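You operate a simulated robot arm through the tools that you are given. There is no shell and no other tool. Be economical: measure what you need, move in short steps, check, and stop when the job is done.

The job below is to be done with a simulated robot arm. You get a single attempt, and the scene is never put back.

JOB
Close the grey door. Push the grey drawer shut. Take the black thread cone from the top of the low cupboard and leave it on the bay b shelf. Close the table drawer. Take the bottle labelled "OIL" from the free end of the stretcher table and put it on the top of the clamp board. Close the upper drawer. Take the steel die with the largest size on its label from the top of the plywood bench and leave it on the bay f shelf. Turn the roller dial to 3. Take the brown bottle and leave it on the top of the plywood bench. Put the yellow round brush from the packing table on the shelf under the packing table. Put one of the tins from the tin tray on the shelf under the plywood bench. Put the jar labelled "RED" from the top of the plywood bench on the packing table. Put one of the wax bars from the packing table on the black offcut there. Stack the 10 heel block from the packing table on top of the 11 heel block. Pull the lower drawer open. Do these in any order. Set down upright: thread cone, bottle, brown bottle, jar.

The check looks at the end state, three seconds after you hand in, the way a careful person would. Anything else that was tipped, shoved, dropped, spilled or broken makes it a failure.

ROBOT AND FRAMES
A 7-joint arm with a two-finger parallel gripper on a trunk, on a base that drives. Base frame: it is fixed to the floor where the robot stands at the start and does not move with it; the origin is under the middle of the robot, x ahead of it, y to its left, z up. Readings come in mm, degrees, newtons and seconds.
With the tool pointing down near the work surface it reaches from about 340 to 760 mm from the robot's upright axis, wherever it stands. Its first joint turns from -115.0 to 115.0 degrees. Places, roughly: bay B shelf [-400, 1800, 1400]; bay F shelf [-400, 1800, 800]; black bottle, white bottle [2000, 250, 750]; brown bottle [-1500, -2000, 1000]; grey door [700, -100, 200]; grey drawer [700, -300, 400]; heel block [-1250, 1000, 750]; jar [-2000, -500, 1000]; lower drawer [200, 2100, 200]; offcut [-1500, 750, 750]; packing table [-1400, 1000, 800]; roller dial [-1700, -1400, 1000]; round brush [-1000, 1000, 750]; shelf under the packing table [-1400, 1000, 200]; shelf under the plywood bench [-2200, -1000, 300]; steel die [-1750, -1250, 1000]; table drawer [800, -1100, 700]; thread cone [750, -250, 500]; tin (6x6x3 cm) [-2200, -800, 900]; top of the clamp board [1200, -1400, 800]; top of the plywood bench [-2200, -1100, 900]; upper drawer [300, 1900, 500]; wax bar [-1750, 750, 1000]. Payload 3.91 kg.
The tool frame sits at the grasp point between the pads (the TCP): z along the fingers, y along the line on which they close. The tips reach 30 mm beyond it. Largest opening 110 mm; finger width 20, thickness 10; the body of the gripper, 48 by 112 mm, starts 55 mm behind the TCP.
Orientation is that of the tool frame in the base frame, as [roll, pitch, yaw] about the fixed x, y, z axes, in that order (R = Rz(yaw) Ry(pitch) Rx(roll)). With the fingers straight down and closing along the base's y, the tool's x points along the base's -x, its y along +y and its z along -z.

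CONTROLS
- The arm moves only by the tool drive_tool. Its argument "rows" is a list of rows, each an object (a shift or turn left out is 0, a gripper value left out holds the last) with "dp": the shift along the tool's x, y, z in m, a list of three; "rot": the turn, a rotation vector about the tool's x, y, z in degrees, a list of three. In form: [{"dp": [tx, ty, tz], "rot": [wx, wy, wz]}, ...]. A call has 1 to 12 rows; each row is the pose to reach, as a shift and turn from the pose commanded when the call began, along the tool's axes at that moment. "fingers" is the opening, from 0 (shut) to 1 (fully open), set as the call begins (left out, the last holds). Rows are played at 5 a second. More than 50 mm and 8.6 degrees between two rows, or a gripper value outside its range, and nothing of the call is played. A pose out of reach is approached as far as the arm can. The call stops where the force on the tool passes 40 N (or 10 N more than at its start, if that is more) or the arm is blocked; 0.2 s more then pass. The fingers move at their own pace (about 108 mm/s each) and stop on an object; they squeeze with about 35 N. The grip force told is the motor's: it shows also when the fingers shut on nothing. Time passes only in rows, and 0.2 s behind the last, so rows that repeat a pose let the fingers close. The reply holds the time, the measured pose of the TCP, the force on the tool along the base axes, the opening and the grip force, in the units named above and with some noise, with the torque about the TCP (base axes, N m) and any sound that the robot's microphone picked up.
- Cameras (640 x 400 px; columns grow to the right, rows downward): "scene" is now at [16.2, 127.7, 1134.2]; the picture's right is [-0.29, -0.96, 0.00], its down [-0.70, 0.22, -0.68] and it looks along [0.65, -0.20, -0.73] (base axes); focal length 294 px, centre (320, 200). "wrist" rides on the gripper at [72, 17, -103] in the tool frame; the picture's right is [-0.23, 0.97, 0.00], its down [-0.76, -0.18, -0.62] and it looks along [-0.61, -0.14, 0.78] (tool axes); focal length 222 px, centre (320, 200). There is no depth. A picture from a camera that has moved, and an enlarged one, comes with that camera's place and axes in the base frame and with its lens.
- capture(camera): a new picture of that camera. The clock stands still meanwhile.
- raise_lower(by): slides the trunk up (or, below 0, down) by that many mm; the arm and the scene camera ride with it, the base frame stays. It gives what a move gives, with no picture.
- steer(legs): drives the robot by 1 to 6 legs, each [ahead, turn to the left] in mm and degrees, along the robot's own axes; the way and the turn of a leg run together, so that a leg with both is an arc; at most 1500 mm and 180 degrees a leg. The arm and the cameras ride along, it lands a little off, and it stops where it bumps. It gives what a move gives.
- turn_head(pan, tilt): turns the head with the scene camera to pan (to the left, within 155 degrees either way) and tilt (down, from -29 to 69), counted from straight ahead of the robot. It gives what a move gives.
- inspect(camera, box): a new picture of the part [left, top, right, bottom] of that camera's present view, enlarged. The clock stands still meanwhile.
- sign_off(): hands the job in; it is judged then, once.

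Work in short steps. Places have to be worked out from the pictures, the camera data and where the tool is seen: move nearer, look again, correct. Check each grasp and each placing, and mend what went wrong. You have 567 turns and 360 pictures in all, those below and enlarged ones among them. Open the gripper and draw the arm clear of the work before you hand the job in, unless the task says otherwise; then end with one line.

The tools are called after "Emit:" as name(argument=value, ...) on one line, values as JSON. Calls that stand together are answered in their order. drive_tool: Moves the arm, as the interface text tells. Its arguments: {"type":"object","properties":{"rows":{"type":"array","items":{"type":"object","properties":{"dp":{"type":"array","items":{"type":"number"}},"rot":{"type":"array","items":{"type":"number"}}}}},"fingers":{"type":"number"}},"required":["rows"]} The other tools are called the same way: raise_lower (by) slides the trunk up or down; steer (legs) drives the base; turn_head (pan, tilt) turns the head that bears the scene camera; capture (camera) takes a picture; inspect (camera, box) takes an enlarged picture of a part of a camera's view; sign_off () hands the job in.

At the start:

```text
time: 0.0
position: [450.3, -43.3, 773.8]
tcp_rot: [180.0, -0.1, -179.9]
wrist_force: [0.3, 0.2, 0.3]
torque: [0.02, 0.0, -0.03]
grip_width: 110.0
grasp_force: 0.0
trunk travel left (down, up): [-250.0, 740.0]
robot x, y, heading: [-1.6, -0.6, 0.1]
head pan, tilt: [-17.2, 47.2]
```

scene: 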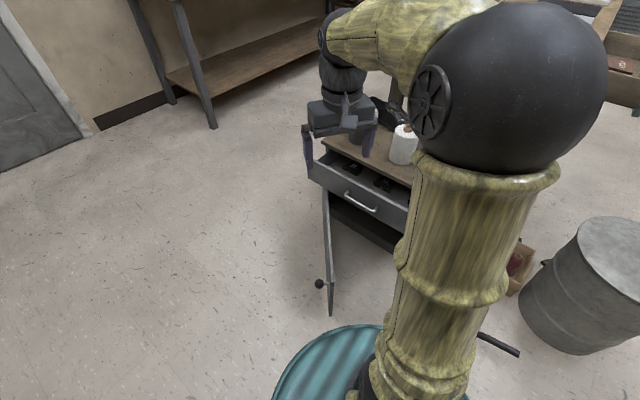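
wrist: 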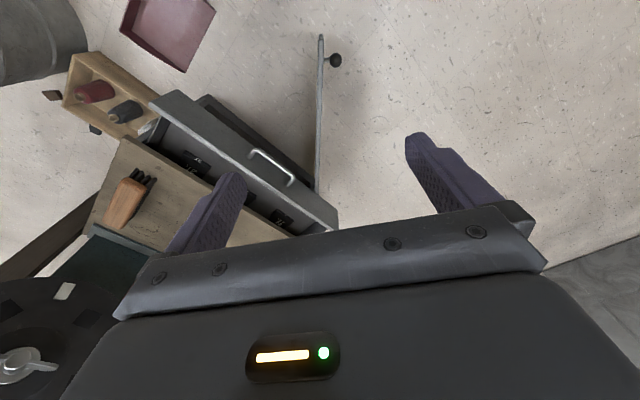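

I'll begin by looking at the low cupboard region with the head turned a bit.

Emit:
turn_head(pan=-30, tilt=35)

Emit:
capture(camera="scene")

Emit:
inspect(camera="wrist", box=[0, 0, 360, 280])

```text
time: 0.8
position: [451.7, -43.4, 773.8]
tcp_rot: [179.9, 0.0, 180.0]
wrist_force: [0.5, -0.3, -0.1]
torque: [0.0, -0.01, 0.04]
grip_width: 110.2
grasp_force: 0.0
trunk travel left (down, up): [-250.0, 740.0]
robot x, y, heading: [-0.5, 3.0, 0.0]
head pan, tilt: [-30.0, 35.0]
```

```text
357 pictures are left
camera scene: at [16.5, 107.2, 1152.1], right [-0.5, -0.87, 0.0], down [-0.5, 0.29, -0.82], along [0.71, -0.41, -0.57], focal length 294 px, centre (320, 200)
```

scene: 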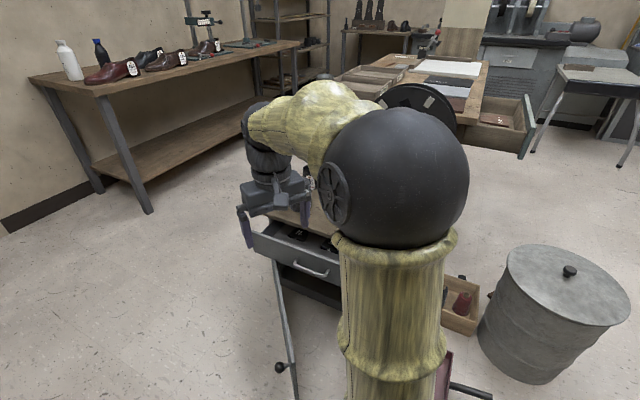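

```text
1.43 times, centred on (180, 140) of wrist
camera zoom: at [378.2, -27.6, 878.3], right [0.23, 0.97, 0.0], down [0.76, -0.18, 0.62], along [0.61, -0.14, -0.78], focal length 317 px, centre (520, 286)
```

zoom: 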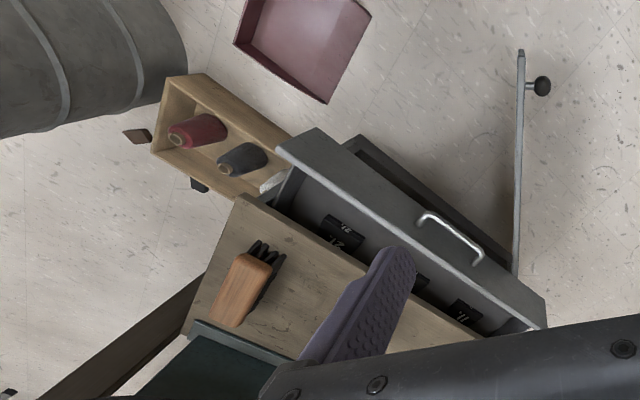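

Overview of the rest of the room, panning the head.

Emit:
turn_head(pan=-75, tilt=20)

Emit:
capture(camera="scene")

Emit:
turn_head(pan=-145, tilt=20)

Emit:
capture(camera="scene")

Emit:
turn_head(pan=145, tilt=20)

Emit:
capture(camera="scene")

Emit:
turn_head(pan=80, tilt=20)

Emit:
capture(camera="scene")

```text
time: 1.9
position: [451.8, -43.8, 774.2]
tcp_rot: [179.9, 0.0, 180.0]
wrist_force: [-0.2, 0.1, -0.6]
torque: [0.0, 0.0, 0.02]
grip_width: 110.0
grasp_force: 0.0
trunk travel left (down, up): [-250.0, 740.0]
robot x, y, heading: [2.6, -1.0, 0.0]
head pan, tilt: [-75.0, 20.0]
```

```text
355 pictures are left
camera scene: at [-35.6, 61.2, 1175.9], right [-0.97, -0.26, 0.0], down [-0.09, 0.33, -0.94], along [0.24, -0.91, -0.34], focal length 294 px, centre (320, 200)
```

scene: 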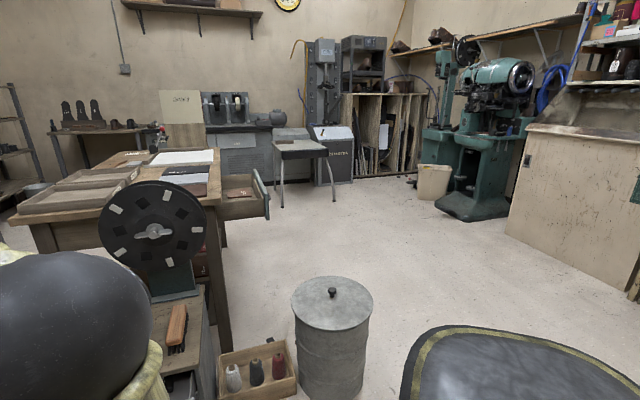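

```text
time: 3.3
position: [450.4, -43.8, 774.8]
tcp_rot: [-179.9, 0.0, 180.0]
wrist_force: [0.5, 0.4, 0.8]
torque: [0.0, 0.02, 0.0]
grip_width: 110.0
grasp_force: 0.1
trunk travel left (down, up): [-250.0, 740.0]
robot x, y, heading: [-0.8, 1.1, -0.1]
head pan, tilt: [-145.0, 20.0]
```

```text
354 pictures are left
camera scene: at [-136.0, 97.7, 1176.0], right [-0.57, 0.82, 0.0], down [0.28, 0.2, -0.94], along [-0.77, -0.54, -0.34], focal length 294 px, centre (320, 200)
```

scene: 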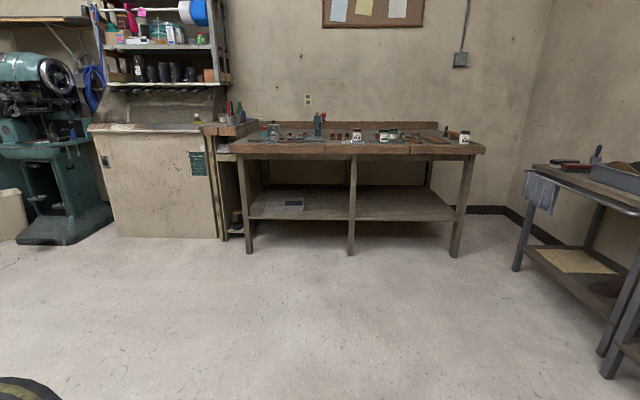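

```text
time: 7.2
position: [451.2, -43.4, 774.0]
tcp_rot: [180.0, -0.1, 180.0]
wrist_force: [-0.7, 1.0, 0.7]
torque: [0.0, 0.0, -0.01]
grip_width: 110.0
grasp_force: 0.1
trunk travel left (down, up): [-250.0, 740.0]
robot x, y, heading: [2.2, -3.0, 0.2]
head pan, tilt: [145.0, 20.0]
```

```text
353 pictures are left
camera scene: at [-136.0, 204.6, 1176.0], right [0.57, 0.82, 0.0], down [0.28, -0.2, -0.94], along [-0.77, 0.54, -0.34], focal length 294 px, centre (320, 200)
```

scene: 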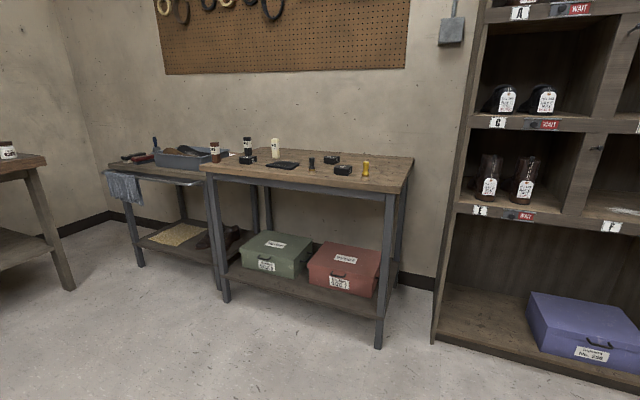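

```text
time: 8.6
position: [451.5, -45.9, 774.1]
tcp_rot: [180.0, 0.0, -180.0]
wrist_force: [-0.8, -0.3, -0.1]
torque: [0.02, -0.01, 0.0]
grip_width: 109.9
grasp_force: 0.1
trunk travel left (down, up): [-250.0, 740.0]
robot x, y, heading: [-0.9, 0.3, 0.1]
head pan, tilt: [80.0, 20.0]
```

```text
352 pictures are left
camera scene: at [-43.6, 242.9, 1176.0], right [0.98, -0.17, 0.0], down [-0.06, -0.34, -0.94], along [0.16, 0.93, -0.34], focal length 294 px, centre (320, 200)
```

scene: 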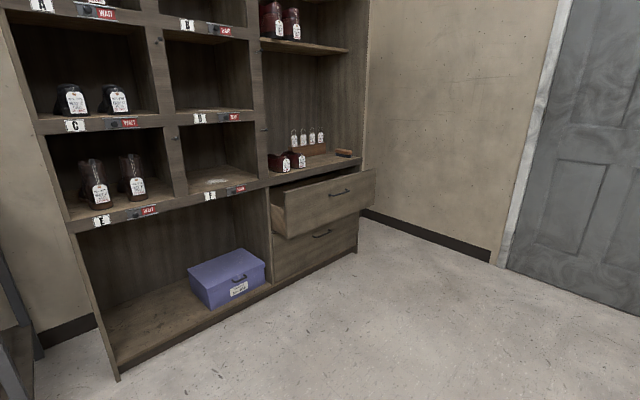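

The cupboard is rotated and the arm blocks the head's view, so I swing the arm to the left and look again.

Emit:
drive_tool(rows=[{"dp": [0.018, 0.045, 0]}, {"dp": [0.036, 0.09, 0]}, {"dp": [0.054, 0.135, 0]}, {"dp": [0.072, 0.18, 0]}, {"dp": [0.09, 0.225, 0]}, {"dp": [0.108, 0.27, 0]}, {"dp": [0.126, 0.315, 0]}, {"dp": [0.144, 0.36, 0]}, {"dp": [0.162, 0.405, 0]}, {"dp": [0.18, 0.45, 0]}, {"dp": [0.198, 0.495, 0]}], fingers=0)

Emit:
turn_head(pan=-25, tilt=45)

Emit:
capture(camera="scene")

```text
time: 11.0
position: [253.1, 451.3, 771.9]
tcp_rot: [179.9, -0.1, 179.9]
wrist_force: [-0.9, -0.2, 0.6]
torque: [0.03, 0.0, 0.01]
grip_width: 0.0
grasp_force: 34.7
trunk travel left (down, up): [-250.0, 740.0]
robot x, y, heading: [1.0, 1.2, 0.1]
head pan, tilt: [80.0, 20.0]
```

```text
time: 12.8
position: [253.4, 450.3, 772.6]
tcp_rot: [179.9, 0.0, 180.0]
wrist_force: [0.1, -0.6, 0.2]
torque: [-0.02, 0.0, -0.02]
grip_width: 0.0
grasp_force: 35.0
trunk travel left (down, up): [-250.0, 740.0]
robot x, y, heading: [-1.6, -1.6, -0.0]
head pan, tilt: [-25.0, 45.0]
```

```text
351 pictures are left
camera scene: at [14.0, 116.9, 1137.3], right [-0.42, -0.91, 0.0], down [-0.64, 0.3, -0.71], along [0.64, -0.3, -0.71], focal length 294 px, centre (320, 200)
```

scene: 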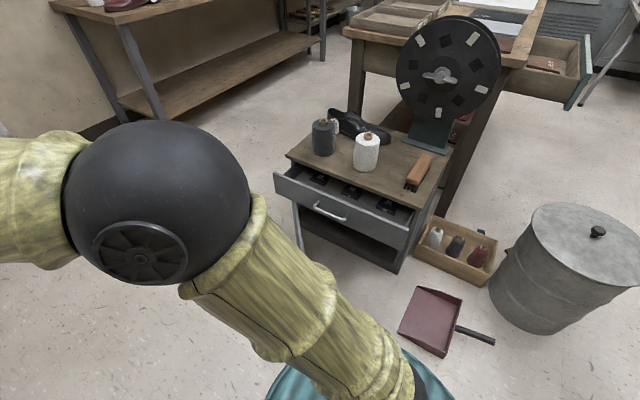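

Emit:
inspect(camera="scene", box=[240, 100, 480, 290])

```text
2.11 times, centred on (360, 195) of scene
camera zoom: at [14.0, 116.9, 1137.3], right [-0.42, -0.91, 0.0], down [-0.64, 0.3, -0.71], along [0.64, -0.3, -0.71], focal length 619 px, centre (236, 210)
```

zoom: 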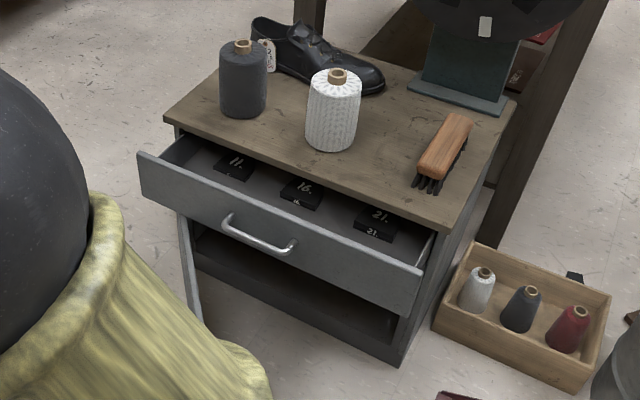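

The drawer front is open by ~88 mm (front line from about (420,-376) to (847,-84), z≈435; cupboard top z≈449). I carry the closed gripper round above the drawer.

Emit:
drive_tool(rows=[{"dp": [-0.015, -0.044, 0]}, {"dp": [-0.03, -0.088, 0]}, {"dp": [-0.045, -0.132, 0]}, {"dp": [-0.06, -0.176, 0]}, {"dp": [-0.075, -0.22, 0]}, {"dp": [-0.09, -0.264, 0]}, {"dp": [-0.105, -0.308, 0]}, {"dp": [-0.12, -0.352, 0]}, {"dp": [-0.135, -0.396, 0]}])

Emit:
drive_tool(rows=[{"dp": [-0.015, -0.044, 0], "rot": [0, 0, -5]}, {"dp": [-0.03, -0.088, 0], "rot": [0, 0, -10]}, {"dp": [-0.045, -0.132, 0], "rot": [0, 0, -15]}, {"dp": [-0.06, -0.176, 0], "rot": [0, 0, -20]}, {"dp": [-0.075, -0.22, 0], "rot": [0, 0, -25]}, {"dp": [-0.09, -0.264, 0], "rot": [0, 0, -30]}, {"dp": [-0.105, -0.308, 0], "rot": [0, 0, -35]}])

Emit:
capture(camera="wrist")

```text
time: 14.8
position: [390.4, 53.1, 772.9]
tcp_rot: [-180.0, 0.1, -179.9]
wrist_force: [-0.5, 0.2, -0.3]
torque: [-0.02, 0.01, 0.01]
grip_width: 0.0
grasp_force: 34.8
trunk travel left (down, up): [-250.0, 740.0]
robot x, y, heading: [-1.7, -1.3, 0.1]
head pan, tilt: [-25.0, 45.0]
```

```text
time: 16.4
position: [492.4, -252.5, 772.6]
tcp_rot: [179.9, 0.0, -144.9]
wrist_force: [0.7, -0.7, 0.1]
torque: [-0.01, -0.01, -0.02]
grip_width: 0.0
grasp_force: 34.8
trunk travel left (down, up): [-250.0, 740.0]
robot x, y, heading: [1.4, -0.8, -0.2]
head pan, tilt: [-25.0, 45.0]
```

```text
349 pictures are left
camera wrist: at [424.0, -280.4, 877.0], right [-0.37, 0.93, 0.0], down [0.73, 0.29, 0.62], along [0.58, 0.23, -0.78], focal length 222 px, centre (320, 200)
```

wrist: 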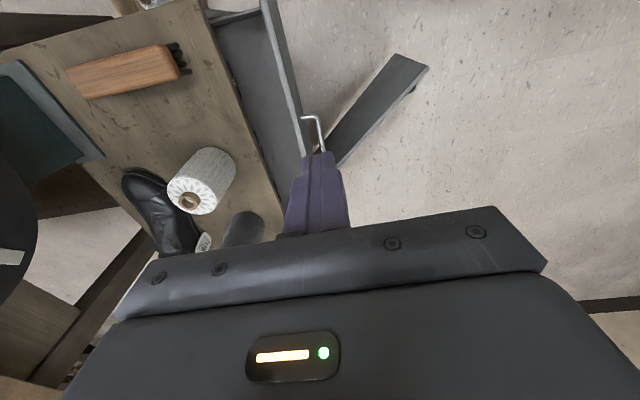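

Aligned with the front's normal. Descend so the tips are at z≈390, in front of the drawer face.

Emit:
drive_tool(rows=[{"dp": [0, 0, 0.045]}, {"dp": [0, 0, 0.09]}, {"dp": [0, 0, 0.135]}, {"dp": [0, 0, 0.18]}, {"dp": [0, 0, 0.225]}, {"dp": [0, 0, 0.27]}, {"dp": [0, 0, 0.315]}, {"dp": [0, 0, 0.35]}])

Emit:
capture(camera="wrist")

Emit:
capture(camera="scene")

```text
time: 18.2
position: [490.7, -252.3, 424.5]
tcp_rot: [180.0, 0.0, -144.9]
wrist_force: [0.2, 1.2, -0.2]
torque: [0.02, -0.05, -0.02]
grip_width: 0.1
grasp_force: 34.9
trunk travel left (down, up): [-250.0, 740.0]
robot x, y, heading: [0.2, -2.3, -0.0]
head pan, tilt: [-25.0, 45.0]
```

```text
348 pictures are left
camera wrist: at [421.9, -280.5, 528.9], right [-0.37, 0.93, 0.0], down [0.73, 0.29, 0.62], along [0.58, 0.23, -0.78], focal length 222 px, centre (320, 200)
```

wrist: 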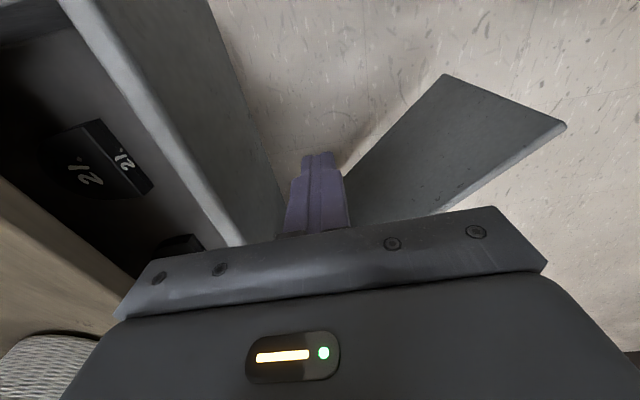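

```text
347 pictures are left
camera scene: at [13.7, 116.9, 1137.3], right [-0.42, -0.91, 0.0], down [-0.64, 0.3, -0.71], along [0.64, -0.3, -0.71], focal length 294 px, centre (320, 200)
```

scene: 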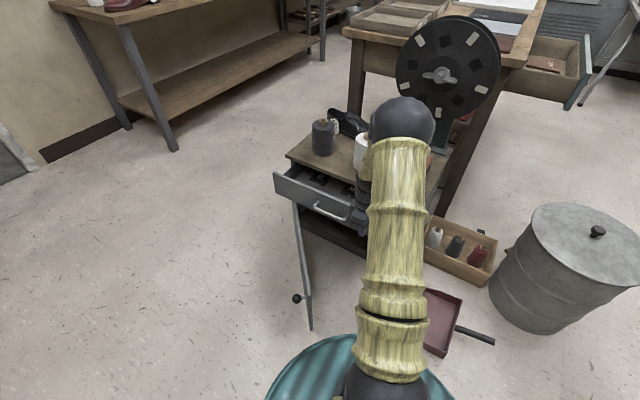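

Tips are clear in front of the drawer face. Push along -tool y in small rows.

Emit:
drive_tool(rows=[{"dp": [0, -0.014, 0]}, {"dp": [0, -0.028, 0]}, {"dp": [0, -0.042, 0]}, {"dp": [0, -0.056, 0]}, {"dp": [0, -0.07, 0]}, {"dp": [0, -0.084, 0]}, {"dp": [0, -0.098, 0]}, {"dp": [0, -0.112, 0]}, {"dp": [0, -0.124, 0]}])

Emit:
capture(camera="wrist")

```text
time: 20.2
position: [565.6, -354.9, 423.7]
tcp_rot: [-179.9, 0.0, -145.0]
wrist_force: [-0.1, 0.0, 0.4]
torque: [-0.01, 0.02, 0.01]
grip_width: 0.0
grasp_force: 34.7
trunk travel left (down, up): [-250.0, 740.0]
robot x, y, heading: [3.5, -2.8, 0.0]
head pan, tilt: [-25.0, 45.0]
```

```text
346 pictures are left
camera wrist: at [494.8, -383.5, 528.8], right [-0.37, 0.93, 0.0], down [0.73, 0.29, 0.62], along [0.58, 0.23, -0.78], focal length 222 px, centre (320, 200)
```

wrist: 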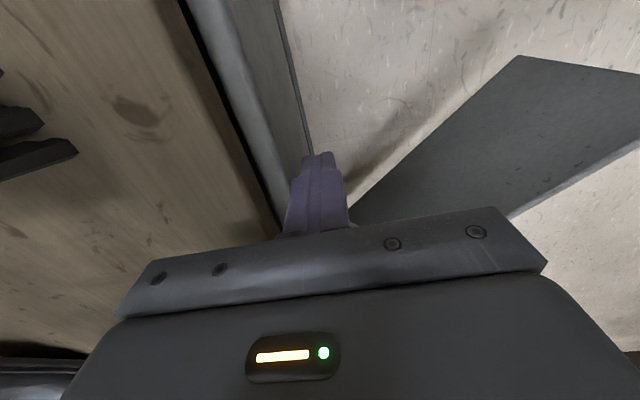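

Nearly shut and moving freely; push the rest until force rises.

Emit:
drive_tool(rows=[{"dp": [0, -0.008, 0]}, {"dp": [0, -0.016, 0]}, {"dp": [0, -0.024, 0]}, {"dp": [0, -0.032, 0]}])

Emit:
capture(camera="wrist")

```text
time: 21.0
position: [571.9, -365.7, 422.3]
tcp_rot: [179.0, -0.3, -145.0]
wrist_force: [-8.2, 8.3, 5.3]
torque: [-0.31, -0.21, -0.18]
grip_width: 0.1
grasp_force: 35.1
trunk travel left (down, up): [-250.0, 740.0]
robot x, y, heading: [1.0, 0.1, -0.3]
head pan, tilt: [-25.0, 45.0]
stopped in row 3: the force on the tool passed its limit at 51 N (the readings are from after the stop); the commanded pose is now the measured one
```

```text
345 pictures are left
camera wrist: at [504.9, -396.2, 527.7], right [-0.37, 0.93, 0.02], down [0.73, 0.28, 0.62], along [0.57, 0.24, -0.79], focal length 222 px, centre (320, 200)
```

wrist: 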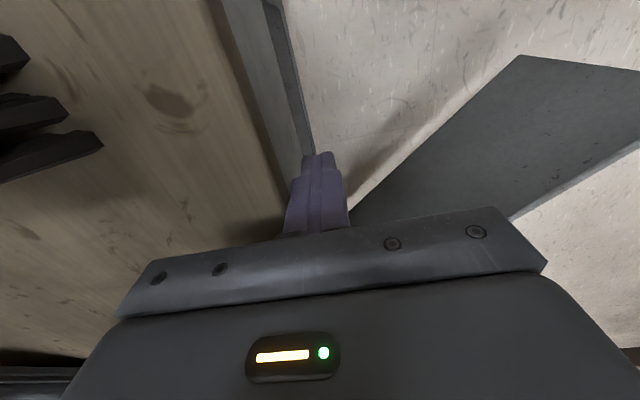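

Drawer is shut. Door: free edge ≈(405,-35), z 60–321, hinge ≈(890,-157). I back off, tilt the tool 40° toward the front and move outside of the door's outer face.

Emit:
drive_tool(rows=[{"dp": [0, 0.04, 0]}, {"dp": [0, 0.08, 0]}, {"dp": [0, 0.12, 0]}, {"dp": [0, 0.16, 0]}, {"dp": [-0.027, 0.192, 0], "rot": [8, 0, 0]}, {"dp": [-0.055, 0.223, 0], "rot": [16, 0, 0]}, {"dp": [-0.082, 0.255, 0], "rot": [24, 0, 0]}, {"dp": [-0.109, 0.286, 0], "rot": [32, 0, 0]}, {"dp": [-0.137, 0.318, 0], "rot": [40, 0, 0]}, {"dp": [-0.164, 0.349, 0], "rot": [40, 0, 0]}, {"dp": [-0.164, 0.349, 0.045], "rot": [40, 0, 0]}, {"dp": [-0.164, 0.349, 0.09], "rot": [40, 0, 0]}])

Emit:
capture(camera="scene")

Emit:
capture(camera="wrist")

```text
time: 23.6
position: [504.9, 13.9, 338.6]
tcp_rot: [-140.9, -0.2, -144.9]
wrist_force: [-0.2, 0.7, -0.3]
torque: [0.03, -0.01, 0.0]
grip_width: 0.1
grasp_force: 34.7
trunk travel left (down, up): [-250.0, 740.0]
robot x, y, heading: [0.8, -0.6, -0.3]
head pan, tilt: [-25.0, 45.0]
```

```text
344 pictures are left
camera scene: at [13.6, 116.7, 1137.4], right [-0.42, -0.91, 0.0], down [-0.64, 0.3, -0.71], along [0.64, -0.3, -0.71], focal length 294 px, centre (320, 200)
```

scene: 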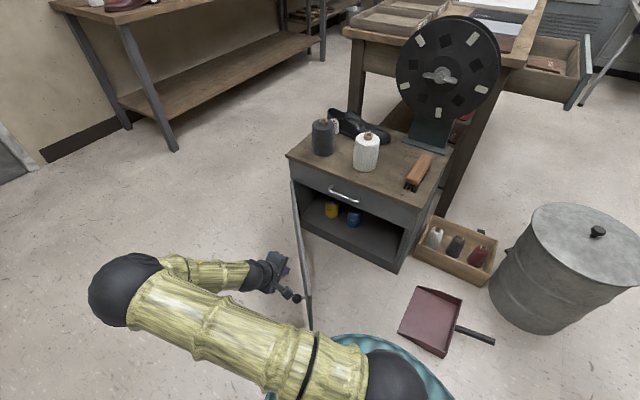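

```text
343 pictures are left
camera wrist: at [400.9, 35.3, 409.0], right [-0.25, 0.75, -0.61], down [0.48, 0.65, 0.59], along [0.84, -0.15, -0.52], focal length 222 px, centre (320, 200)
```

wrist: 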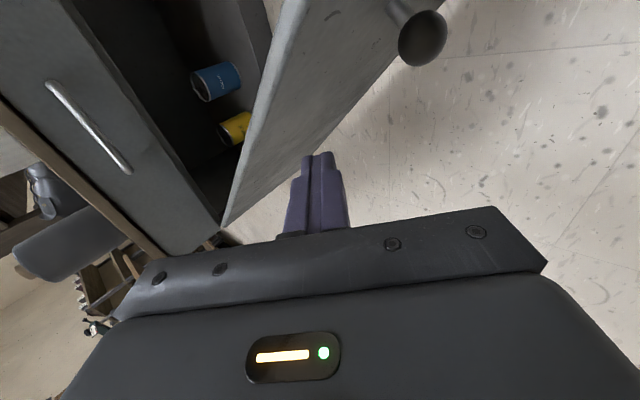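

Finger tips are outside the door's outer face. I lower, tilt a little more, and push toward the closed position in a first stretch.

Emit:
drive_tool(rows=[{"dp": [0, 0.019, 0.0233], "rot": [5, 0, 0]}, {"dp": [0, 0.0377, 0.0466], "rot": [10, 0, 0]}, {"dp": [0.0111, 0.0218, 0.0595], "rot": [10, 0, 0]}, {"dp": [0.0222, 0.0059, 0.0724], "rot": [10, 0, 0]}, {"dp": [0.0332, -0.01, 0.0852], "rot": [10, 0, 0]}, {"dp": [0.0443, -0.0259, 0.0981], "rot": [10, 0, 0]}, {"dp": [0.0554, -0.0418, 0.111], "rot": [10, 0, 0]}, {"dp": [0.0665, -0.0577, 0.1239], "rot": [10, 0, 0]}, {"dp": [0.0776, -0.0736, 0.1368], "rot": [10, 0, 0]}, {"dp": [0.0886, -0.0895, 0.1496], "rot": [10, 0, 0]}, {"dp": [0.0997, -0.1054, 0.1625], "rot": [10, 0, 0]}, {"dp": [0.1108, -0.1213, 0.1754], "rot": [10, 0, 0]}])

Emit:
capture(camera="scene")

Emit:
capture(camera="wrist")

```text
time: 26.2
position: [533.7, -218.2, 277.2]
tcp_rot: [-130.8, -0.4, -144.9]
wrist_force: [0.1, -0.3, -0.2]
torque: [-0.04, 0.0, 0.01]
grip_width: 0.0
grasp_force: 34.5
trunk travel left (down, up): [-250.0, 740.0]
robot x, y, heading: [-2.7, -2.7, 0.1]
head pan, tilt: [-25.0, 45.0]
```

```text
342 pictures are left
camera scene: at [13.9, 117.0, 1137.3], right [-0.42, -0.91, 0.0], down [-0.64, 0.3, -0.71], along [0.64, -0.3, -0.71], focal length 294 px, centre (320, 200)
```

scene: 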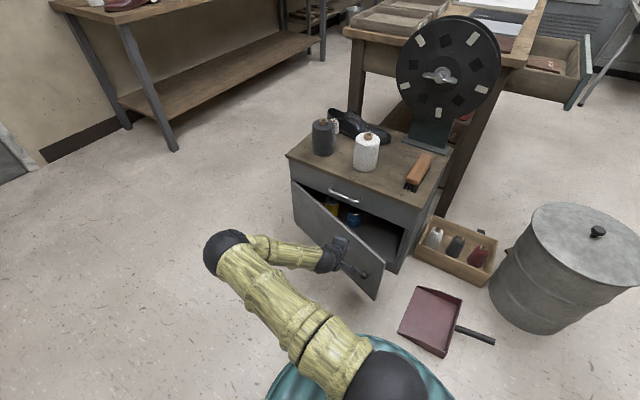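

```text
341 pictures are left
camera wrist: at [422.2, -187.0, 334.0], right [-0.18, 0.65, -0.74], down [0.42, 0.73, 0.54], along [0.89, -0.21, -0.41], focal length 222 px, centre (320, 200)
```

wrist: 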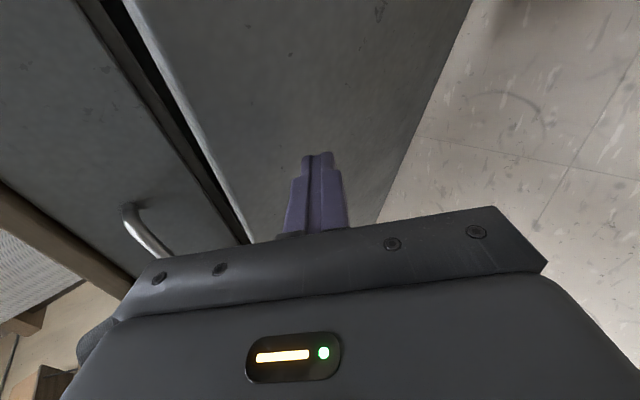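

Door is following. Continue pushing to closed, slowly at the end.

Emit:
drive_tool(rows=[{"dp": [0.0095, -0.0118, 0.0137]}, {"dp": [0.019, -0.0236, 0.0274]}, {"dp": [0.0285, -0.0354, 0.041]}, {"dp": [0.038, -0.0472, 0.0547]}, {"dp": [0.0475, -0.059, 0.0684]}, {"dp": [0.057, -0.0708, 0.082]}, {"dp": [0.0618, -0.0767, 0.0889]}, {"dp": [0.0665, -0.0826, 0.0957]}, {"dp": [0.0712, -0.0885, 0.1025]}, {"dp": [0.076, -0.0944, 0.1094]}])

Emit:
capture(camera="scene")

```text
time: 28.3
position: [550.5, -370.2, 278.7]
tcp_rot: [-131.3, -0.4, -144.9]
wrist_force: [-14.7, 16.3, 16.8]
torque: [-0.29, 0.04, -0.28]
grip_width: 0.1
grasp_force: 35.2
trunk travel left (down, up): [-250.0, 740.0]
robot x, y, heading: [-0.9, -2.6, 0.2]
head pan, tilt: [-25.0, 45.0]
stopped in row 10: the force on the tool passed its limit at 61 N (the readings are from after the stop); the commanded pose is now the measured one
```

```text
340 pictures are left
camera scene: at [12.2, 118.0, 1137.5], right [-0.42, -0.91, 0.0], down [-0.64, 0.3, -0.71], along [0.64, -0.3, -0.71], focal length 294 px, centre (320, 200)
```

scene: 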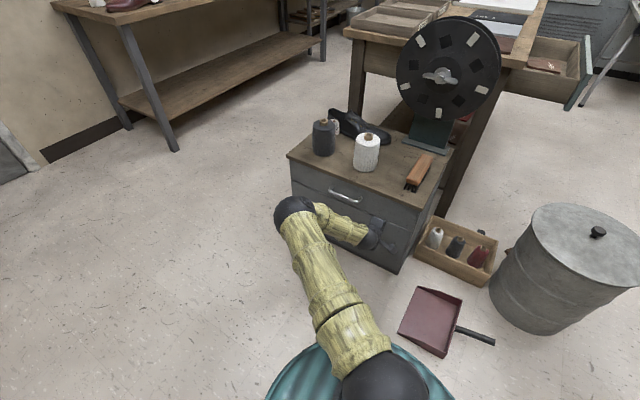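

Door is closed. I back the arm off, bring it up and straighten the tool to vertical.

Emit:
drive_tool(rows=[{"dp": [0, 0.03, -0.035]}, {"dp": [0, 0.06, -0.07]}, {"dp": [0, 0.091, -0.106]}, {"dp": [0, 0.057, -0.135], "rot": [-5.4, 0, 0]}, {"dp": [0, 0.023, -0.165], "rot": [-10.8, 0, 0]}, {"dp": [0, -0.011, -0.194], "rot": [-16.2, 0, 0]}, {"dp": [0, -0.045, -0.224], "rot": [-21.6, 0, 0]}, {"dp": [0, -0.079, -0.253], "rot": [-27, 0, 0]}, {"dp": [0, -0.114, -0.282], "rot": [-32.4, 0, 0]}, {"dp": [0, -0.148, -0.312], "rot": [-37.8, 0, 0]}, {"dp": [0, -0.182, -0.341], "rot": [-43.2, 0, 0]}, {"dp": [0, -0.216, -0.371], "rot": [-48.7, 0, 0]}], fingers=1)

Emit:
steer(legs=[[0, 12.5], [461, 0], [0, -55]])

Emit:
capture(camera="wrist")

Emit:
capture(camera="scene")

```text
time: 30.9
position: [474.1, -260.2, 685.9]
tcp_rot: [179.8, -0.3, -144.7]
wrist_force: [-0.1, -0.2, -0.4]
torque: [0.03, 0.01, 0.01]
grip_width: 109.9
grasp_force: 0.1
trunk travel left (down, up): [-250.0, 740.0]
robot x, y, heading: [-1.5, -2.4, 0.1]
head pan, tilt: [-25.0, 45.0]
```

```text
time: 38.6
position: [613.7, -414.7, 684.8]
tcp_rot: [179.9, -0.2, 172.2]
wrist_force: [-0.2, -0.5, -0.7]
torque: [0.0, 0.0, -0.04]
grip_width: 109.9
grasp_force: 0.1
trunk travel left (down, up): [-250.0, 740.0]
robot x, y, heading: [445.1, 99.8, -42.9]
head pan, tilt: [-25.0, 45.0]
```

```text
339 pictures are left
camera wrist: at [544.1, -389.5, 789.4], right [0.36, 0.93, 0.0], down [0.73, -0.28, 0.62], along [0.58, -0.22, -0.79], focal length 222 px, centre (320, 200)
```

wrist: 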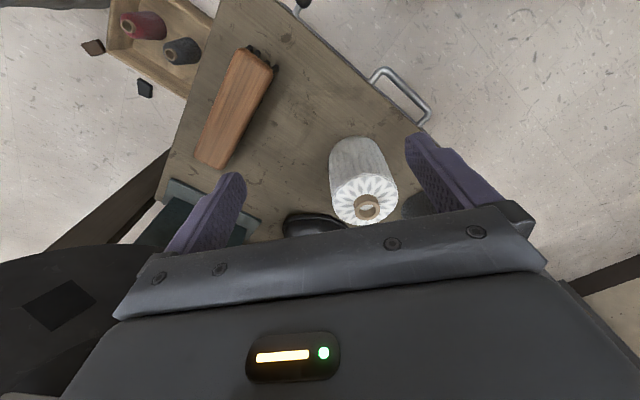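

```text
338 pictures are left
camera scene: at [534.4, 174.3, 1137.3], right [-0.93, -0.38, 0.0], down [-0.27, 0.66, -0.71], along [0.27, -0.66, -0.71], focal length 294 px, centre (320, 200)
```

scene: 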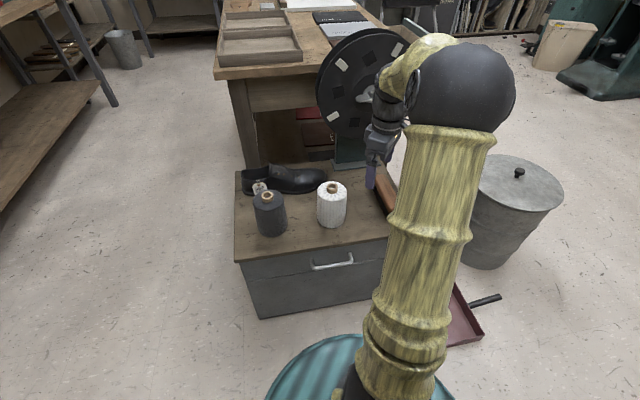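

The black cone stands at about (885,-300), base z 449. It must go in a bay from the front, so I will hold it with a horizontal tool with the camera on top; I first turn the flange to see whether it goes round.

Emit:
drive_tool(rows=[{"dp": [-0.011, 0.019, 0], "rot": [0, 0, -8.4]}, {"dp": [-0.022, 0.038, 0], "rot": [0, 0, -16.8]}, {"dp": [-0.032, 0.057, 0], "rot": [0, 0, -25.2]}, {"dp": [-0.043, 0.076, 0], "rot": [0, 0, -33.6]}, {"dp": [-0.054, 0.095, 0], "rot": [0, 0, -42]}, {"dp": [-0.065, 0.114, 0], "rot": [0, 0, -50.4]}, {"dp": [-0.076, 0.133, 0], "rot": [0, 0, -58.8]}, {"dp": [-0.086, 0.152, 0], "rot": [0, 0, -67.2]}, {"dp": [-0.097, 0.171, 0], "rot": [0, 0, -75.6]}, {"dp": [-0.108, 0.19, 0], "rot": [0, 0, -84]}, {"dp": [-0.119, 0.209, 0], "rot": [0, 0, -92.4]}, {"dp": [-0.13, 0.228, 0], "rot": [0, 0, -100.8]}])

Emit:
drive_tool(rows=[{"rot": [0, 0, -8]}, {"rot": [0, 0, -16]}, {"rot": [0, 0, -24]}, {"rot": [0, 0, -32]}])

```text
time: 41.2
position: [773.5, -205.6, 684.6]
tcp_rot: [179.7, 0.2, -86.9]
wrist_force: [-1.1, -0.5, -0.5]
torque: [-0.01, -0.01, 0.0]
grip_width: 110.1
grasp_force: 0.0
trunk travel left (down, up): [-250.0, 740.0]
robot x, y, heading: [444.7, 97.8, -43.0]
head pan, tilt: [-25.0, 45.0]
```

```text
time: 42.2
position: [775.0, -207.0, 684.4]
tcp_rot: [179.8, 0.4, -54.8]
wrist_force: [0.4, -0.3, 0.4]
torque: [-0.01, -0.01, 0.0]
grip_width: 109.9
grasp_force: 0.0
trunk travel left (down, up): [-250.0, 740.0]
robot x, y, heading: [443.0, 97.5, -43.1]
head pan, tilt: [-25.0, 45.0]
```

The flange turned round. Now I tilt the tool up to 15° below horizontal, at a point short of the cone and still high.

Emit:
drive_tool(rows=[{"dp": [0.001, -0.004, 0], "rot": [0, 7.5, 0]}, {"dp": [0.002, -0.007, 0], "rot": [0, 15, 0]}, {"dp": [0.003, -0.011, 0], "rot": [0, 22.5, 0]}, {"dp": [0.004, -0.014, 0], "rot": [0, 30, 0]}, {"dp": [0.005, -0.018, 0], "rot": [0, 37.5, 0]}, {"dp": [0.006, -0.022, 0], "rot": [0, 45, 0]}, {"dp": [0.007, -0.025, 0], "rot": [0, 52.5, 0]}, {"dp": [0.008, -0.029, 0], "rot": [0, 60, 0]}, {"dp": [0.009, -0.032, 0], "rot": [0, 67.5, 0]}, {"dp": [0.0095, -0.036, 0], "rot": [0, 75, 0]}])

Emit:
capture(camera="wrist")

Emit:
capture(camera="scene")

```text
time: 44.4
position: [847.3, -209.0, 698.8]
tcp_rot: [179.5, -74.8, -54.5]
wrist_force: [-0.6, 0.9, 0.0]
torque: [0.02, 0.01, 0.0]
grip_width: 109.9
grasp_force: 0.0
out of reach, approached as far as the arm can: row 8, 9, 10
trunk travel left (down, up): [-250.0, 740.0]
robot x, y, heading: [440.5, 100.3, -43.2]
head pan, tilt: [-25.0, 45.0]
```

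```text
337 pictures are left
camera wrist: at [787.2, -153.8, 796.8], right [-0.83, -0.51, -0.22], down [-0.32, 0.76, -0.57], along [0.46, -0.41, -0.79], focal length 222 px, centre (320, 200)
```

wrist: 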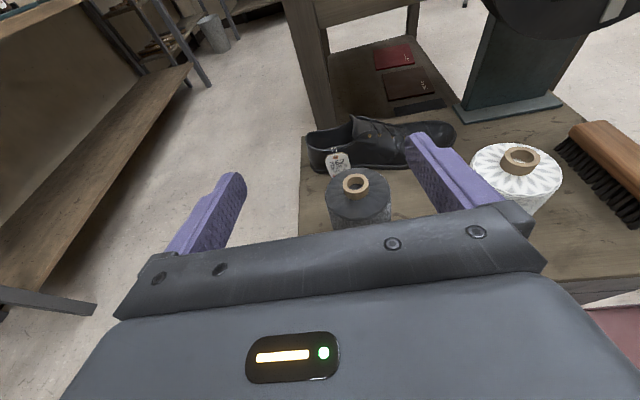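

```text
336 pictures are left
camera scene: at [534.1, 174.5, 1137.3], right [-0.93, -0.38, 0.0], down [-0.27, 0.66, -0.71], along [0.27, -0.66, -0.71], focal length 294 px, centre (320, 200)
```

scene: 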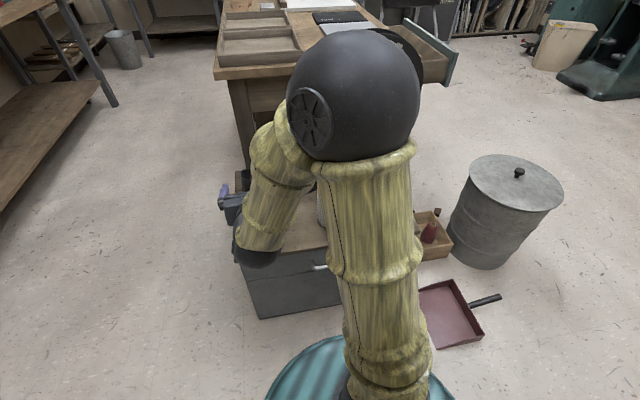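

Too close for a horizontal tool. The peg top refines the cone to about (884,-303). Back the base 150 mm.

Emit:
steer(legs=[[-150, 0]])

Emit:
drive_tool(rows=[{"dp": [0, 0, 0.001]}, {"dp": [0, 0, 0.002]}])

```text
time: 45.9
position: [738.9, -108.0, 698.4]
tcp_rot: [179.3, -74.7, -54.3]
wrist_force: [1.6, 0.0, 0.1]
torque: [-0.03, 0.02, 0.0]
grip_width: 110.2
grasp_force: 0.0
trunk travel left (down, up): [-250.0, 740.0]
robot x, y, heading: [335.4, 199.1, -43.1]
head pan, tilt: [-25.0, 45.0]
```

```text
time: 46.5
position: [739.3, -108.9, 697.8]
tcp_rot: [179.4, -74.7, -54.3]
wrist_force: [0.8, 1.1, 0.5]
torque: [0.0, 0.0, 0.02]
grip_width: 109.8
grasp_force: 0.1
trunk travel left (down, up): [-250.0, 740.0]
robot x, y, heading: [333.6, 196.8, -42.8]
head pan, tilt: [-25.0, 45.0]
```

Now go to the pre-grasp pose, 130 mm short of the cone at z 505.

Emit:
drive_tool(rows=[{"dp": [-0.0314, -0.001, 0.0317]}, {"dp": [-0.0627, -0.002, 0.0635]}, {"dp": [-0.094, -0.003, 0.0952]}, {"dp": [-0.1254, -0.004, 0.127]}, {"dp": [-0.1568, -0.0047, 0.1587]}])

Emit:
capture(camera="wrist")

Emit:
capture(camera="scene")

```text
time: 47.7
position: [807.6, -198.8, 506.7]
tcp_rot: [179.3, -74.8, -54.4]
wrist_force: [0.1, 0.1, 0.5]
torque: [0.01, 0.04, -0.03]
grip_width: 110.1
grasp_force: 0.1
trunk travel left (down, up): [-250.0, 740.0]
robot x, y, heading: [334.5, 198.9, -42.8]
head pan, tilt: [-25.0, 45.0]
```

```text
335 pictures are left
camera wrist: at [747.7, -143.0, 603.4], right [-0.83, -0.51, -0.22], down [-0.32, 0.76, -0.57], along [0.46, -0.41, -0.79], focal length 222 px, centre (320, 200)
```

wrist: 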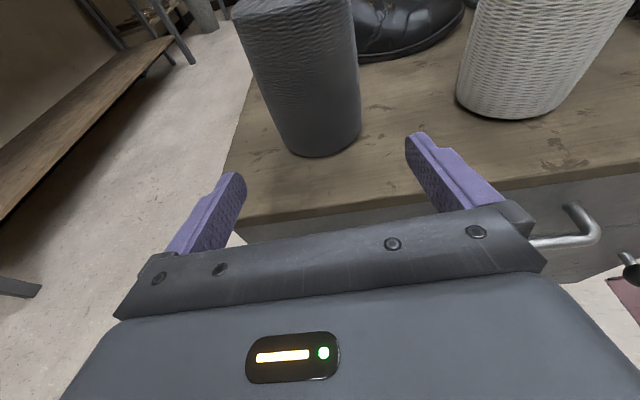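

```text
334 pictures are left
camera scene: at [424.4, 276.3, 1137.4], right [-0.93, -0.38, 0.0], down [-0.27, 0.65, -0.71], along [0.27, -0.66, -0.71], focal length 294 px, centre (320, 200)
```

scene: 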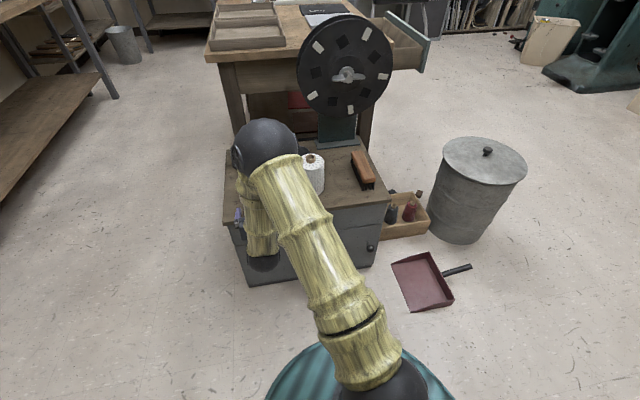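

The cone looks centred between the fingers. Advance 65 mm and check.

Emit:
drive_tool(rows=[{"dp": [-0.0045, 0, 0.0157]}, {"dp": [-0.009, 0, 0.0315]}, {"dp": [-0.0135, 0, 0.0472]}, {"dp": [-0.017, 0, 0.0627]}])

Emit:
capture(camera="wrist")

```text
time: 48.7
position: [838.9, -243.6, 472.2]
tcp_rot: [179.3, -74.7, -54.3]
wrist_force: [1.2, -0.5, 0.1]
torque: [-0.03, 0.02, 0.03]
grip_width: 109.9
grasp_force: 0.0
trunk travel left (down, up): [-250.0, 740.0]
robot x, y, heading: [332.8, 199.5, -43.0]
head pan, tilt: [-25.0, 45.0]
```

```text
333 pictures are left
camera wrist: at [778.4, -188.2, 569.1], right [-0.83, -0.51, -0.22], down [-0.32, 0.76, -0.57], along [0.45, -0.41, -0.79], focal length 222 px, centre (320, 200)
```

wrist: 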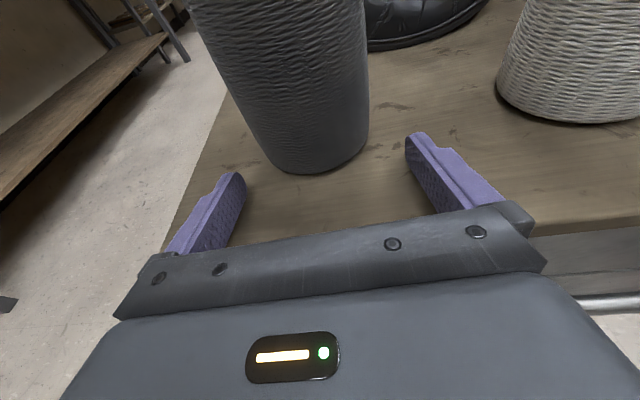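

I slipped in sign and sank to z 472; go up 33 mm first, then forward onto the cone axis.

Emit:
drive_tool(rows=[{"dp": [0.017, 0, -0.004]}, {"dp": [0.034, 0, -0.009]}, {"dp": [0.038, -0.0005, 0.009]}, {"dp": [0.043, -0.001, 0.027]}, {"dp": [0.047, -0.0015, 0.045]}, {"dp": [0.0514, -0.002, 0.0628]}])

Emit:
capture(camera="wrist")

```text
time: 50.1
position: [883.0, -304.3, 504.5]
tcp_rot: [179.3, -74.7, -54.2]
wrist_force: [0.0, 0.9, 0.6]
torque: [0.0, 0.02, 0.03]
grip_width: 110.2
grasp_force: 0.1
trunk travel left (down, up): [-250.0, 740.0]
robot x, y, heading: [335.3, 202.4, -42.9]
head pan, tilt: [-25.0, 45.0]
```

```text
332 pictures are left
camera wrist: at [822.6, -248.2, 604.4], right [-0.83, -0.51, -0.22], down [-0.32, 0.76, -0.57], along [0.45, -0.41, -0.79], focal length 222 px, centre (320, 200)
```

wrist: 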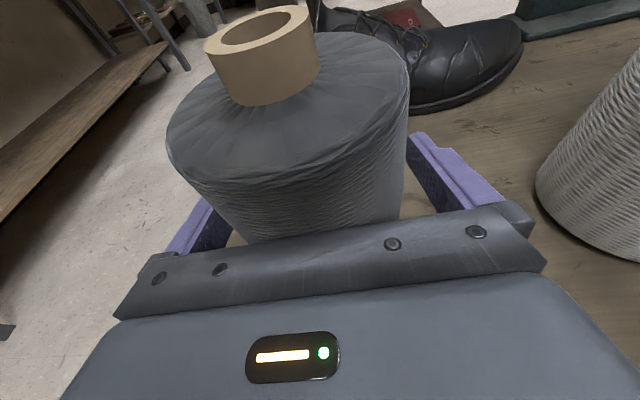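

Cone is between the fingers. Close and lift slightly.

Emit:
drive_tool(rows=[{"dp": [0, 0, 0]}, {"dp": [0, 0, 0]}, {"dp": [0, 0, 0]}], fingers=0)

Emit:
drive_tool(rows=[{"dp": [0.02, 0, -0.0053]}, {"dp": [0.05, 0, -0.0132]}, {"dp": [0.09, 0, -0.0238]}, {"dp": [0.13, 0, -0.0343]}])

Emit:
capture(camera="wrist")

```text
time: 50.9
position: [883.1, -304.8, 507.0]
tcp_rot: [179.3, -74.7, -54.3]
wrist_force: [1.2, -1.2, 1.0]
torque: [-0.1, 0.09, 0.06]
grip_width: 84.7
grasp_force: 35.4
trunk travel left (down, up): [-250.0, 740.0]
robot x, y, heading: [333.4, 197.0, -43.2]
head pan, tilt: [-25.0, 45.0]
```

```text
time: 51.9
position: [885.1, -302.4, 639.4]
tcp_rot: [179.2, -74.6, -54.2]
wrist_force: [0.4, -0.8, -2.9]
torque: [-0.02, -0.04, -0.02]
grip_width: 84.9
grasp_force: 35.7
trunk travel left (down, up): [-250.0, 740.0]
robot x, y, heading: [332.8, 203.7, -43.0]
head pan, tilt: [-25.0, 45.0]
```

```text
331 pictures are left
camera wrist: at [825.2, -247.1, 737.5], right [-0.83, -0.51, -0.22], down [-0.32, 0.76, -0.57], along [0.45, -0.41, -0.79], focal length 222 px, centre (320, 200)
```

wrist: 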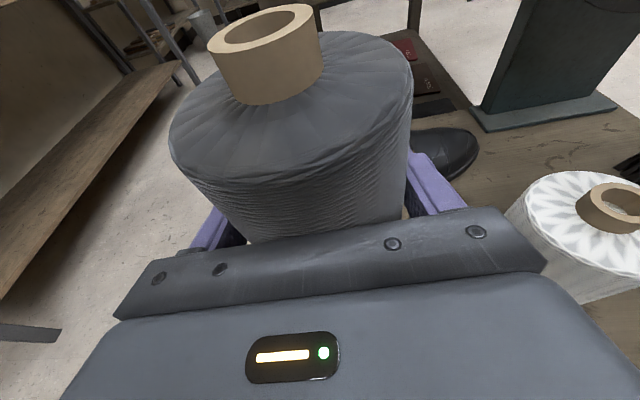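

Cone is held (base 57 mm below the TCP). The pigeon-hole shelf front runs along direction (0.82,0.57); bay B front centre ≈(-262,1651), shelf ~z 1440. I drive to about (90,1141), heading ~125°.

Emit:
steer(legs=[[0, 147.5], [972, 0], [0, 20]])

Emit:
raise_lower(by=600)

Emit:
turn_head(pan=10, tilt=20)

Emit:
capture(camera="scene")

Emit:
capture(camera="wrist")

```text
time: 65.6
position: [-94.6, 1717.6, 632.0]
tcp_rot: [179.5, -73.7, 93.9]
wrist_force: [0.6, -0.8, -2.5]
torque: [0.05, 0.02, -0.02]
grip_width: 84.1
grasp_force: 35.0
trunk travel left (down, up): [-250.0, 740.0]
robot x, y, heading: [112.3, 1003.9, 105.3]
head pan, tilt: [-25.0, 45.0]
stopped in leg 2: the force on the tool passed its limit at 136 N (the readings are from after the stop); the commanded pose is now the measured one
```

```text
refused: 600 is not a number from -400 to 400
```

```text
time: 66.6
position: [-94.9, 1718.3, 632.3]
tcp_rot: [179.6, -73.5, 94.0]
wrist_force: [-1.2, -3.5, -4.6]
torque: [0.25, -0.01, -0.04]
grip_width: 84.1
grasp_force: 35.9
trunk travel left (down, up): [-250.0, 740.0]
robot x, y, heading: [112.3, 1005.1, 105.4]
head pan, tilt: [10.0, 20.0]
```

```text
330 pictures are left
camera scene: at [-58.3, 988.5, 1175.8], right [0.9, 0.43, 0.0], down [0.15, -0.31, -0.94], along [-0.4, 0.85, -0.34], focal length 294 px, centre (320, 200)
```

scene: 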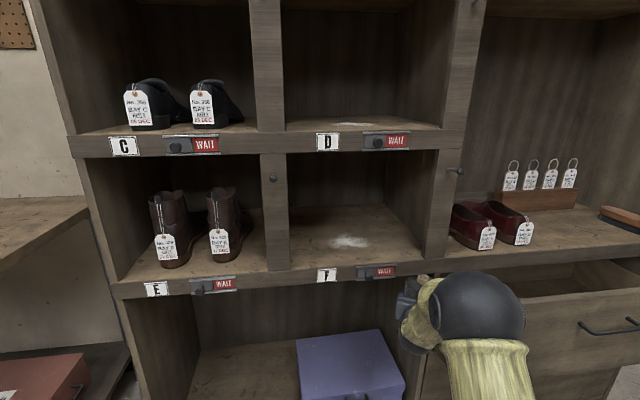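

```text
329 pictures are left
camera wrist: at [-73.4, 1638.4, 732.0], right [0.98, 0.0, -0.22], down [-0.13, -0.82, -0.56], along [-0.18, 0.57, -0.8], focal length 222 px, centre (320, 200)
```

wrist: 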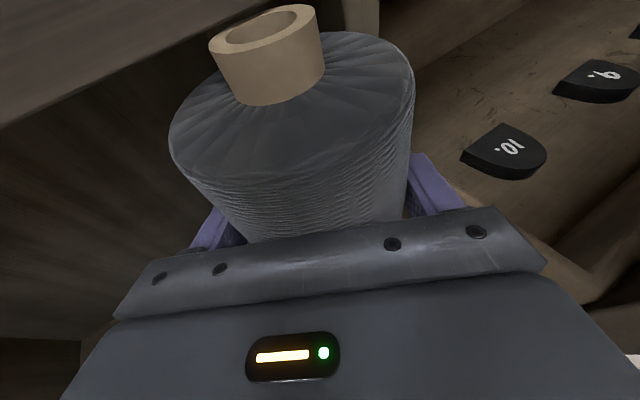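

The arm reached out too far and touched the shelf divider. The cone is still held; I back straight off.

Emit:
steer(legs=[[-300, 0]])

Emit:
capture(camera="scene")

Emit:
capture(camera="wrist")

```text
time: 68.9
position: [-12.6, 1427.6, 632.9]
tcp_rot: [179.7, -73.7, 93.7]
wrist_force: [0.0, 0.7, -2.9]
torque: [-0.02, -0.02, 0.01]
grip_width: 84.2
grasp_force: 35.2
trunk travel left (down, up): [-250.0, 740.0]
robot x, y, heading: [192.7, 709.4, 105.1]
head pan, tilt: [10.0, 20.0]
```

```text
328 pictures are left
camera scene: at [21.0, 697.5, 1175.9], right [0.91, 0.42, 0.0], down [0.15, -0.31, -0.94], along [-0.4, 0.85, -0.34], focal length 294 px, centre (320, 200)
```

scene: 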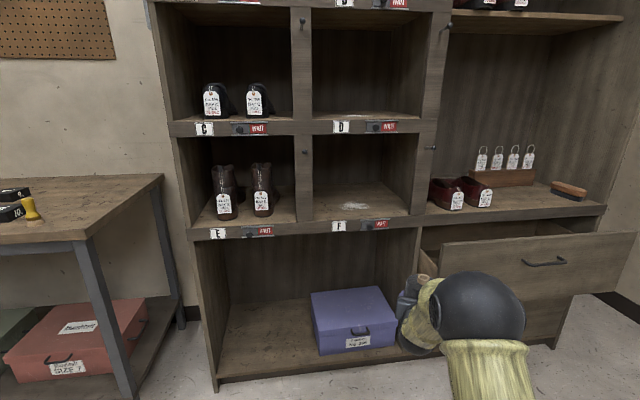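

```text
327 pictures are left
camera wrist: at [8.9, 1347.5, 732.1], right [0.98, -0.01, -0.22], down [-0.13, -0.82, -0.56], along [-0.17, 0.57, -0.8], focal length 222 px, centre (320, 200)
```

wrist: 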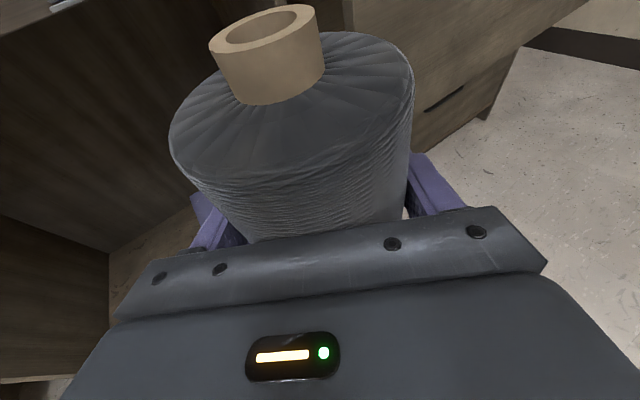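

Everything looks undisturbed. Raise the trunk 400 and look at bay B.

Emit:
raise_lower(by=400)

Emit:
turn_head(pan=10, tilt=10)

Emit:
capture(camera="scene")

```text
time: 72.8
position: [-11.8, 1426.7, 1033.0]
tcp_rot: [179.6, -73.7, 93.7]
wrist_force: [0.7, 0.1, -2.6]
torque: [0.01, 0.0, -0.01]
grip_width: 84.2
grasp_force: 35.1
trunk travel left (down, up): [-650.0, 340.0]
robot x, y, heading: [192.2, 713.0, 105.0]
head pan, tilt: [10.0, 20.0]
```

```text
time: 73.5
position: [-11.4, 1426.6, 1032.6]
tcp_rot: [179.7, -73.7, 93.6]
wrist_force: [-0.8, -0.4, -2.6]
torque: [0.01, 0.01, 0.0]
grip_width: 84.0
grasp_force: 34.7
trunk travel left (down, up): [-650.0, 340.0]
robot x, y, heading: [189.0, 713.3, 105.2]
head pan, tilt: [10.0, 10.0]
```

```text
326 pictures are left
camera scene: at [21.0, 697.5, 1592.2], right [0.91, 0.42, 0.0], down [0.07, -0.16, -0.98], along [-0.42, 0.89, -0.17], focal length 294 px, centre (320, 200)
```

scene: 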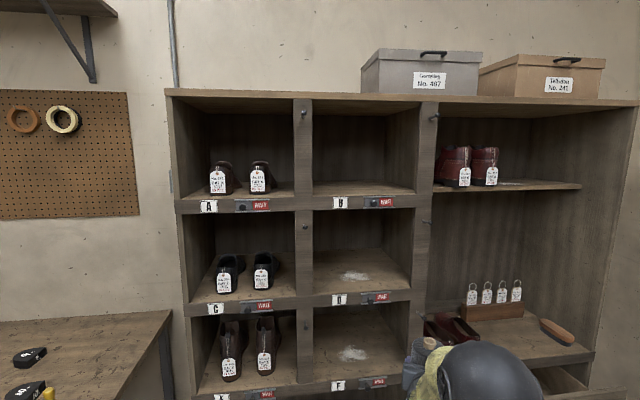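

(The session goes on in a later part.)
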